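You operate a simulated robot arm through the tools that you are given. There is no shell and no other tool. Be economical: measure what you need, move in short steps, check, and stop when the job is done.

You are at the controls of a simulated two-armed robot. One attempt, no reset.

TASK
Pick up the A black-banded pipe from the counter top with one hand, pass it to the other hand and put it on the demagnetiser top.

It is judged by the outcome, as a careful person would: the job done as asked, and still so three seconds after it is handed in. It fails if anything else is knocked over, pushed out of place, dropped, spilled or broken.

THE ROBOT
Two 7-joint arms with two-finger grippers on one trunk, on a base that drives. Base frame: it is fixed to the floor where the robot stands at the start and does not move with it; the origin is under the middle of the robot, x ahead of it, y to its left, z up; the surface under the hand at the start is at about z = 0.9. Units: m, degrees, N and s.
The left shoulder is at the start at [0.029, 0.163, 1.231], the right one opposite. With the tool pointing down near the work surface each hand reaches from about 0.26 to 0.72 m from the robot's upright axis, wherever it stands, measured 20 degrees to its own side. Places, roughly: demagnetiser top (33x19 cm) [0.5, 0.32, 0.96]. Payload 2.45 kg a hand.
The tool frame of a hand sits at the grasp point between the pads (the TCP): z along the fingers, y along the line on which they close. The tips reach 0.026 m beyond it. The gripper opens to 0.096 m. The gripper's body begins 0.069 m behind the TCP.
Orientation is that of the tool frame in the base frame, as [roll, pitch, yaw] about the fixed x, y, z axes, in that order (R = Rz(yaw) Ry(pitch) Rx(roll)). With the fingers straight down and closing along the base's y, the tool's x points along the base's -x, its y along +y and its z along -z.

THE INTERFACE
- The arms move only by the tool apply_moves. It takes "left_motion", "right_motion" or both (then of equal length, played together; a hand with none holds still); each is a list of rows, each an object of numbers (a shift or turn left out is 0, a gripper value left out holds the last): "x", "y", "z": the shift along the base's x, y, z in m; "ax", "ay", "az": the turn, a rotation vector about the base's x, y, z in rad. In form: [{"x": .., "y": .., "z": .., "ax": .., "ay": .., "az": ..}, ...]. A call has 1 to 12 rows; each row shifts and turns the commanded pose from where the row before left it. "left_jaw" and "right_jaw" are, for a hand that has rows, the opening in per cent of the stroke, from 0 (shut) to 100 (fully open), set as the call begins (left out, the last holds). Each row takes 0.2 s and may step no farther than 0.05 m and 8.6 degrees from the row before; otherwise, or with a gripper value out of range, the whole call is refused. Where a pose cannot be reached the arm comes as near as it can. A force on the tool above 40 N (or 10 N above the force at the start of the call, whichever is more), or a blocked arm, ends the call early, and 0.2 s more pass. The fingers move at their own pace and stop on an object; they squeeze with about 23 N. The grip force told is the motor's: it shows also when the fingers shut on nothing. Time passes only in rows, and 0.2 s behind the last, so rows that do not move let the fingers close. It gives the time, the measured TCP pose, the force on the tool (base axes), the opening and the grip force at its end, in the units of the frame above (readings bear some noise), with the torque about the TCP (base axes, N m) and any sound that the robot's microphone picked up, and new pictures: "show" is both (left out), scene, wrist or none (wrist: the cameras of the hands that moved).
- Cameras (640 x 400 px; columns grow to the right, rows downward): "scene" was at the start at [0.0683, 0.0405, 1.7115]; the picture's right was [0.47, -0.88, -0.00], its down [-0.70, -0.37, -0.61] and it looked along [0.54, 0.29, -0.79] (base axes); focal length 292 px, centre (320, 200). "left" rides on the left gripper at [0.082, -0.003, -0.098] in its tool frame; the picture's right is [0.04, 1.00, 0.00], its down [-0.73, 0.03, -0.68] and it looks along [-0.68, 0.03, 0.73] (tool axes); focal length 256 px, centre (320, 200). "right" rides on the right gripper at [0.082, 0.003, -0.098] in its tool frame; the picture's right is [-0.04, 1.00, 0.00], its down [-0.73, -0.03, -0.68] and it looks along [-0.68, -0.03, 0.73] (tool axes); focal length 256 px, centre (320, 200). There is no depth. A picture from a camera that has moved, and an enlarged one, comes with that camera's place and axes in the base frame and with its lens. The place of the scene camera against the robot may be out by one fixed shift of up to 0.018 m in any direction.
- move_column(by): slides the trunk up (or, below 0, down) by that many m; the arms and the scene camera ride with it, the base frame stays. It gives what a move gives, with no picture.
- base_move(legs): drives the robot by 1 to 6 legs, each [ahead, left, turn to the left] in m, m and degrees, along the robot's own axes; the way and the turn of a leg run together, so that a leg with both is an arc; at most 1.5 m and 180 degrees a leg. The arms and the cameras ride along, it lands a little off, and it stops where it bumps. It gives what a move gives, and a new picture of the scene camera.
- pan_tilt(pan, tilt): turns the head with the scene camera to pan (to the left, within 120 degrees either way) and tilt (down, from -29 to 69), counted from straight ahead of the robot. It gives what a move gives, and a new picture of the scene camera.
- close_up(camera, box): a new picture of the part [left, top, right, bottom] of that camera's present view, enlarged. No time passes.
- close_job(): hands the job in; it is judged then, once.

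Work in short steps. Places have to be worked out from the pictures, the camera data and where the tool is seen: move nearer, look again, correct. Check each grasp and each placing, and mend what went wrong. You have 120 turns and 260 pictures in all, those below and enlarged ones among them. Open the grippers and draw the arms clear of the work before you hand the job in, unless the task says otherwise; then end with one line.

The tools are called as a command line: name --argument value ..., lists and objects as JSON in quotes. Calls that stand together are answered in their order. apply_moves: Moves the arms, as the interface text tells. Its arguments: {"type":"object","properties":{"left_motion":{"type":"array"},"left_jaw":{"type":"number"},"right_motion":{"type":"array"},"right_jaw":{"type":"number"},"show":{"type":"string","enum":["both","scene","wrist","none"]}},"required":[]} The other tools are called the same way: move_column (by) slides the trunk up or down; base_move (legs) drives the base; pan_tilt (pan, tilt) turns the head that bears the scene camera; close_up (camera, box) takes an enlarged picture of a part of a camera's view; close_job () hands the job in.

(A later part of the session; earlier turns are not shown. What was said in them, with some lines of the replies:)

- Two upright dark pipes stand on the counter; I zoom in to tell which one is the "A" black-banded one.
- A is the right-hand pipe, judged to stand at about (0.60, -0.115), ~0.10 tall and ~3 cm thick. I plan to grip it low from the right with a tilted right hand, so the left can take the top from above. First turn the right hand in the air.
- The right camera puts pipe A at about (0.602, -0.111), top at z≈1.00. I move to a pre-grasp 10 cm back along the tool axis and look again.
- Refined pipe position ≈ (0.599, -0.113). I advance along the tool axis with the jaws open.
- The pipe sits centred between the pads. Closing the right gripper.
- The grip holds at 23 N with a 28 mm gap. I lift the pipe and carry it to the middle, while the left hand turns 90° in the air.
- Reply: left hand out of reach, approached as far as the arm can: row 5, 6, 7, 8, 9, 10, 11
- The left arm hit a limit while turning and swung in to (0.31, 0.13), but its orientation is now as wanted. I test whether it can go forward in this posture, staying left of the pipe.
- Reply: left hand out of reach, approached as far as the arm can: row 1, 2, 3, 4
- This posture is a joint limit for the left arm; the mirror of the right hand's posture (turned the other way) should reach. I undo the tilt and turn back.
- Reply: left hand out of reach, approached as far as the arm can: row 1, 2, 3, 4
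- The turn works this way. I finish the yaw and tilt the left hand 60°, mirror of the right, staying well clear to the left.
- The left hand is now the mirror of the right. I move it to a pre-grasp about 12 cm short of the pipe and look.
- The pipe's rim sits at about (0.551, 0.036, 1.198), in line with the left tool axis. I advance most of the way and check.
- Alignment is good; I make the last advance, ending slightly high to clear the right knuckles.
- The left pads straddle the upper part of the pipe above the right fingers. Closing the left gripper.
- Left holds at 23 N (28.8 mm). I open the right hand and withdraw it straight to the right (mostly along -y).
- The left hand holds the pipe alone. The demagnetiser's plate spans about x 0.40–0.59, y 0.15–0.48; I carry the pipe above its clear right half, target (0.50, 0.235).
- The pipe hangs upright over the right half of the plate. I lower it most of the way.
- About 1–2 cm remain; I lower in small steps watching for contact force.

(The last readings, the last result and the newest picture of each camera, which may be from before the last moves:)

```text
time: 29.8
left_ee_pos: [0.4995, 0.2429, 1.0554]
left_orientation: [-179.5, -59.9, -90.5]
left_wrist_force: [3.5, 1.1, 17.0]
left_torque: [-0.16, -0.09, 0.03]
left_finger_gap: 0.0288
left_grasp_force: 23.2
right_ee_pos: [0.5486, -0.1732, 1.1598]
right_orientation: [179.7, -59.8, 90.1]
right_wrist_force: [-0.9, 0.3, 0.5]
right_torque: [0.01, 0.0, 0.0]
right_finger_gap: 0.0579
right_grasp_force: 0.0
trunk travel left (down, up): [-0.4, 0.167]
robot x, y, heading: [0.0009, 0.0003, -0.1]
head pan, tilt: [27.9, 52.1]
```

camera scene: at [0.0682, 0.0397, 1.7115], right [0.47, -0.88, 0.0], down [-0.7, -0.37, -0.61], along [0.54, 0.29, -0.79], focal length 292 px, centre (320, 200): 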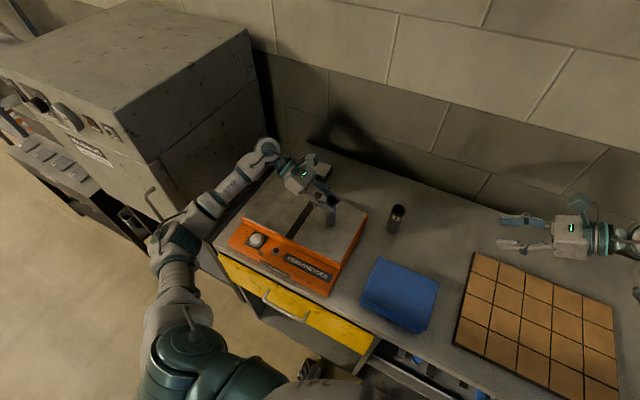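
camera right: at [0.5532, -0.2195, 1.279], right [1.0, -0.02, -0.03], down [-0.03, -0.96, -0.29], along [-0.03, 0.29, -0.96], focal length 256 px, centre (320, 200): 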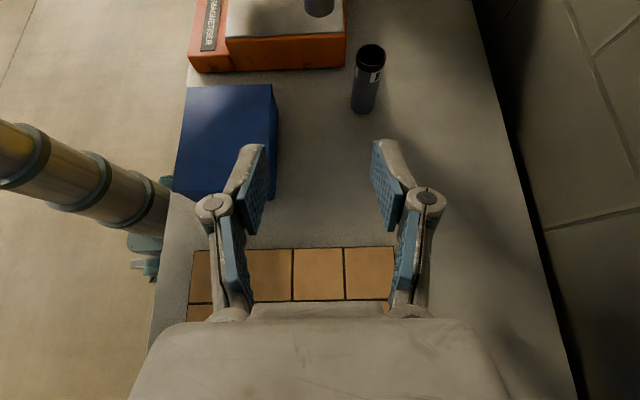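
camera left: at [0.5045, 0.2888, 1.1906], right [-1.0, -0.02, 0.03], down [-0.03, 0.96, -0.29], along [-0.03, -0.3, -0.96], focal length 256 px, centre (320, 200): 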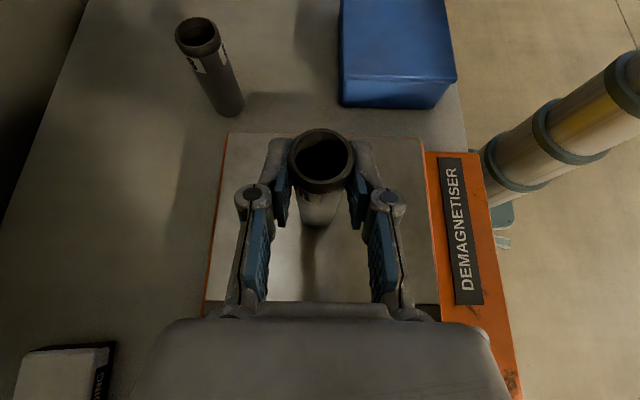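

Contact reached around z≈1.06, with the pipe pressing slightly. I ease up 2 mm to relieve the load and check that it's upright.

apply_moves --left_motion '[{"z": 0.002}, {}]' --show "wrist"

close_up --camera "scene" --box '[280, 150, 380, 250]'

close_up --camera "right" --box '[200, 0, 400, 100]'

```text
time: 30.4
left_ee_pos: [0.5007, 0.2416, 1.0558]
left_orientation: [180.0, -59.8, -90.1]
left_wrist_force: [0.7, -1.9, 3.4]
left_torque: [-0.28, 0.03, 0.0]
left_finger_gap: 0.0284
left_grasp_force: 23.4
right_ee_pos: [0.549, -0.1739, 1.1588]
right_orientation: [179.8, -59.8, 90.2]
right_wrist_force: [0.1, -0.2, -1.5]
right_torque: [-0.05, -0.01, 0.02]
right_finger_gap: 0.0576
right_grasp_force: 0.0
trunk travel left (down, up): [-0.4, 0.167]
robot x, y, heading: [0.0021, 0.0007, 0.0]
head pan, tilt: [27.9, 52.1]
camera left: at [0.5038, 0.2875, 1.1754], right [-1.0, -0.02, 0.03], down [-0.03, 0.96, -0.29], along [-0.03, -0.29, -0.96], focal length 256 px, centre (320, 200)
```

left: 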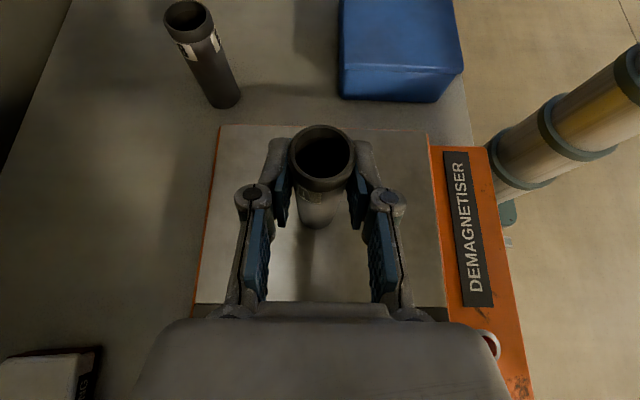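

```text
4.00 times, centred on (330, 200) of scene
camera zoom: at [0.0673, 0.0377, 1.7115], right [0.47, -0.88, 0.0], down [-0.7, -0.37, -0.61], along [0.54, 0.29, -0.79], focal length 1169 px, centre (280, 200)
```

zoom: 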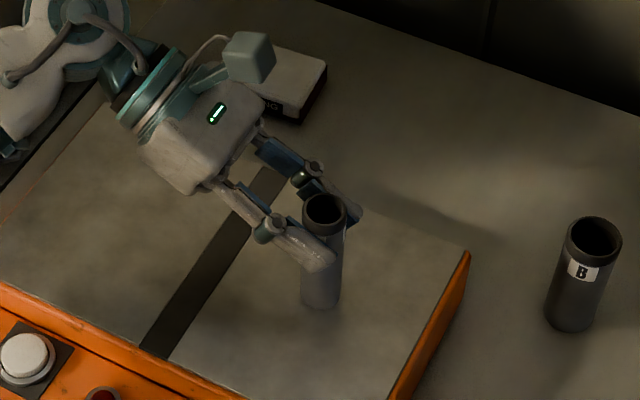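

```text
3.20 times, centred on (300, 50) of right
camera zoom: at [0.5533, -0.2175, 1.2791], right [1.0, -0.02, -0.03], down [-0.03, -0.96, -0.29], along [-0.02, 0.29, -0.96], focal length 819 px, centre (384, 680)
```

zoom: 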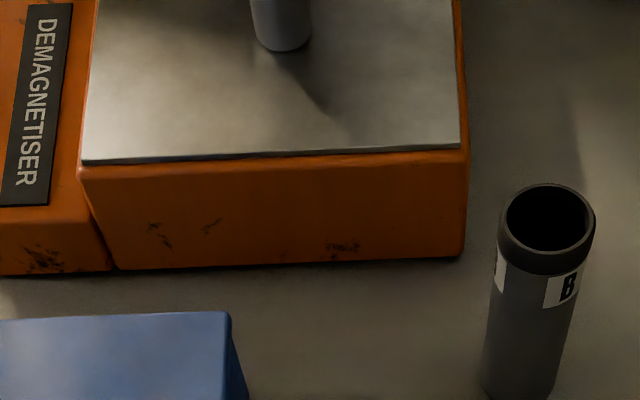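

The pipe stands upright on the plate. I ease 1 mm more, then open the left jaws, and look.

apply_moves --left_motion '[{"z": 0.001}, {}]' --show "none"

apply_moves --left_motion '[{}, {}, {}]' --left_jaw 70

```text
time: 31.0
left_ee_pos: [0.4995, 0.2424, 1.0569]
left_orientation: [180.0, -59.9, -90.2]
left_wrist_force: [-0.4, 1.0, -1.7]
left_torque: [0.03, 0.01, 0.03]
left_finger_gap: 0.0285
left_grasp_force: 22.8
right_ee_pos: [0.5509, -0.1713, 1.1588]
right_orientation: [179.7, -59.8, 90.0]
right_wrist_force: [0.6, -0.7, -0.7]
right_torque: [-0.01, -0.01, 0.01]
right_finger_gap: 0.0576
right_grasp_force: 0.2
trunk travel left (down, up): [-0.4, 0.167]
robot x, y, heading: [-0.0052, 0.001, -0.1]
head pan, tilt: [27.9, 52.1]
```

```text
time: 31.8
left_ee_pos: [0.5008, 0.2433, 1.0579]
left_orientation: [-179.7, -59.8, -90.3]
left_wrist_force: [0.8, -0.2, 0.0]
left_torque: [-0.01, 0.02, -0.01]
left_finger_gap: 0.0668
left_grasp_force: 0.0
right_ee_pos: [0.5494, -0.1727, 1.1586]
right_orientation: [179.8, -59.8, 90.1]
right_wrist_force: [-0.6, -0.7, -0.5]
right_torque: [0.01, 0.01, -0.01]
right_finger_gap: 0.0578
right_grasp_force: 0.1
trunk travel left (down, up): [-0.4, 0.167]
robot x, y, heading: [-0.0016, 0.0006, -0.2]
head pan, tilt: [27.9, 52.1]
camera scene: at [0.0678, 0.0394, 1.7115], right [0.47, -0.88, 0.0], down [-0.7, -0.37, -0.61], along [0.54, 0.29, -0.79], focal length 292 px, centre (320, 200)
camera left: at [0.5039, 0.2888, 1.1771], right [-1.0, -0.02, 0.03], down [-0.03, 0.96, -0.29], along [-0.03, -0.3, -0.96], focal length 256 px, centre (320, 200)
```

scene: 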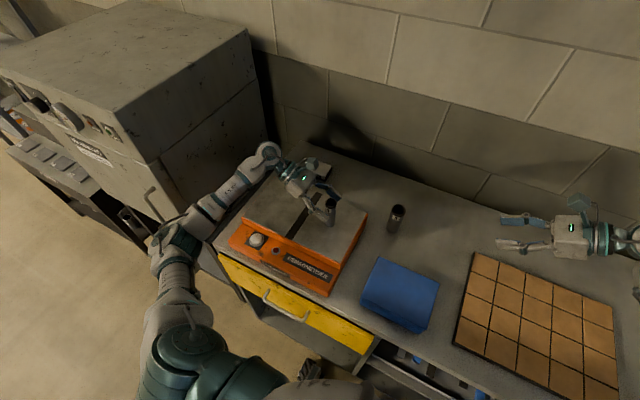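
left: 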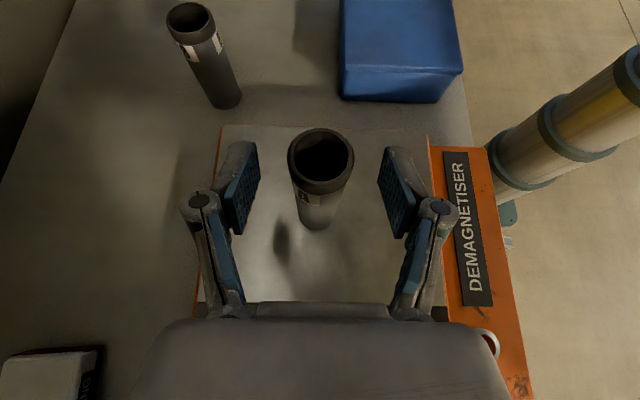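

The pipe stands freely. I draw the left hand back along its axis, up and to the left.

apply_moves --left_motion '[{"y": 0.012, "z": 0.008}, {"y": 0.014, "z": 0.012}, {"y": 0.014, "z": 0.02}, {"y": 0.012, "z": 0.03}, {"y": 0.01, "z": 0.04}, {"z": 0.04}, {"z": 0.04}]'

close_up --camera "scene" --box '[280, 150, 420, 250]'

```text
time: 33.4
left_ee_pos: [0.5018, 0.3052, 1.2477]
left_orientation: [-179.8, -59.9, -90.1]
left_wrist_force: [0.2, -0.1, -0.2]
left_torque: [0.02, 0.0, 0.0]
left_finger_gap: 0.0673
left_grasp_force: 0.0
right_ee_pos: [0.5499, -0.1728, 1.1599]
right_orientation: [179.8, -59.8, 90.1]
right_wrist_force: [-0.6, -0.3, -0.7]
right_torque: [0.0, 0.03, -0.01]
right_finger_gap: 0.0576
right_grasp_force: 0.1
trunk travel left (down, up): [-0.4, 0.167]
robot x, y, heading: [-0.0003, 0.0015, 0.0]
head pan, tilt: [27.9, 52.1]
camera scene: at [0.0678, 0.0387, 1.7115], right [0.47, -0.88, 0.0], down [-0.7, -0.37, -0.61], along [0.54, 0.29, -0.79], focal length 292 px, centre (320, 200)
camera left: at [0.5044, 0.3504, 1.3673], right [-1.0, -0.02, 0.03], down [-0.03, 0.96, -0.29], along [-0.03, -0.29, -0.96], focal length 256 px, centre (320, 200)
```

scene: 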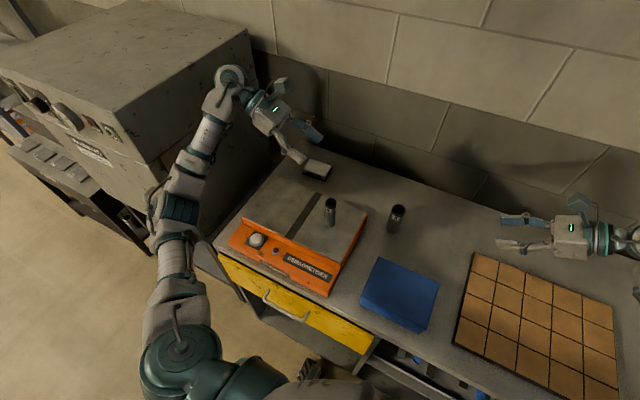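
left: 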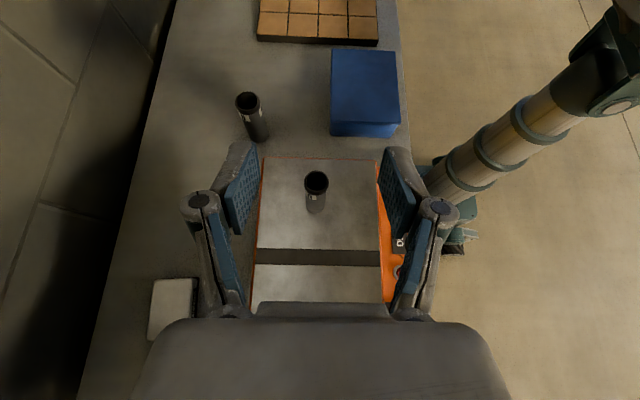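

```text
4.00 times, centred on (350, 200) of scene
camera zoom: at [0.0678, 0.0387, 1.7115], right [0.47, -0.88, 0.0], down [-0.7, -0.37, -0.61], along [0.54, 0.29, -0.79], focal length 1169 px, centre (200, 200)
```

zoom: 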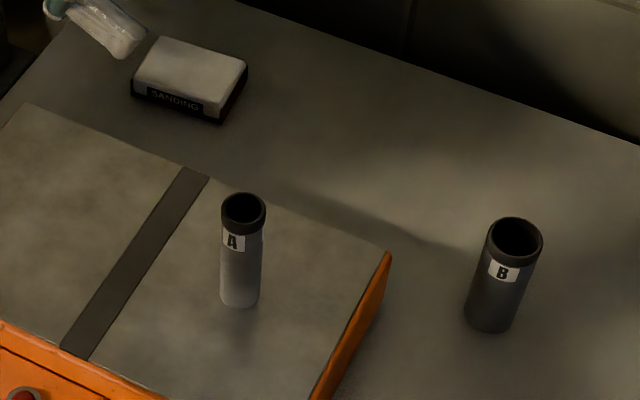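

Pipe A stands upright on the demagnetiser plate, both hands are open and clear, and nothing else has moved. Handing in.

close_job

```text
The job is handed in.
```

Pipe A was picked up by the right hand, passed to the left and set upright on the demagnetiser top. Both hands are open and clear, and nothing else appears to have moved.
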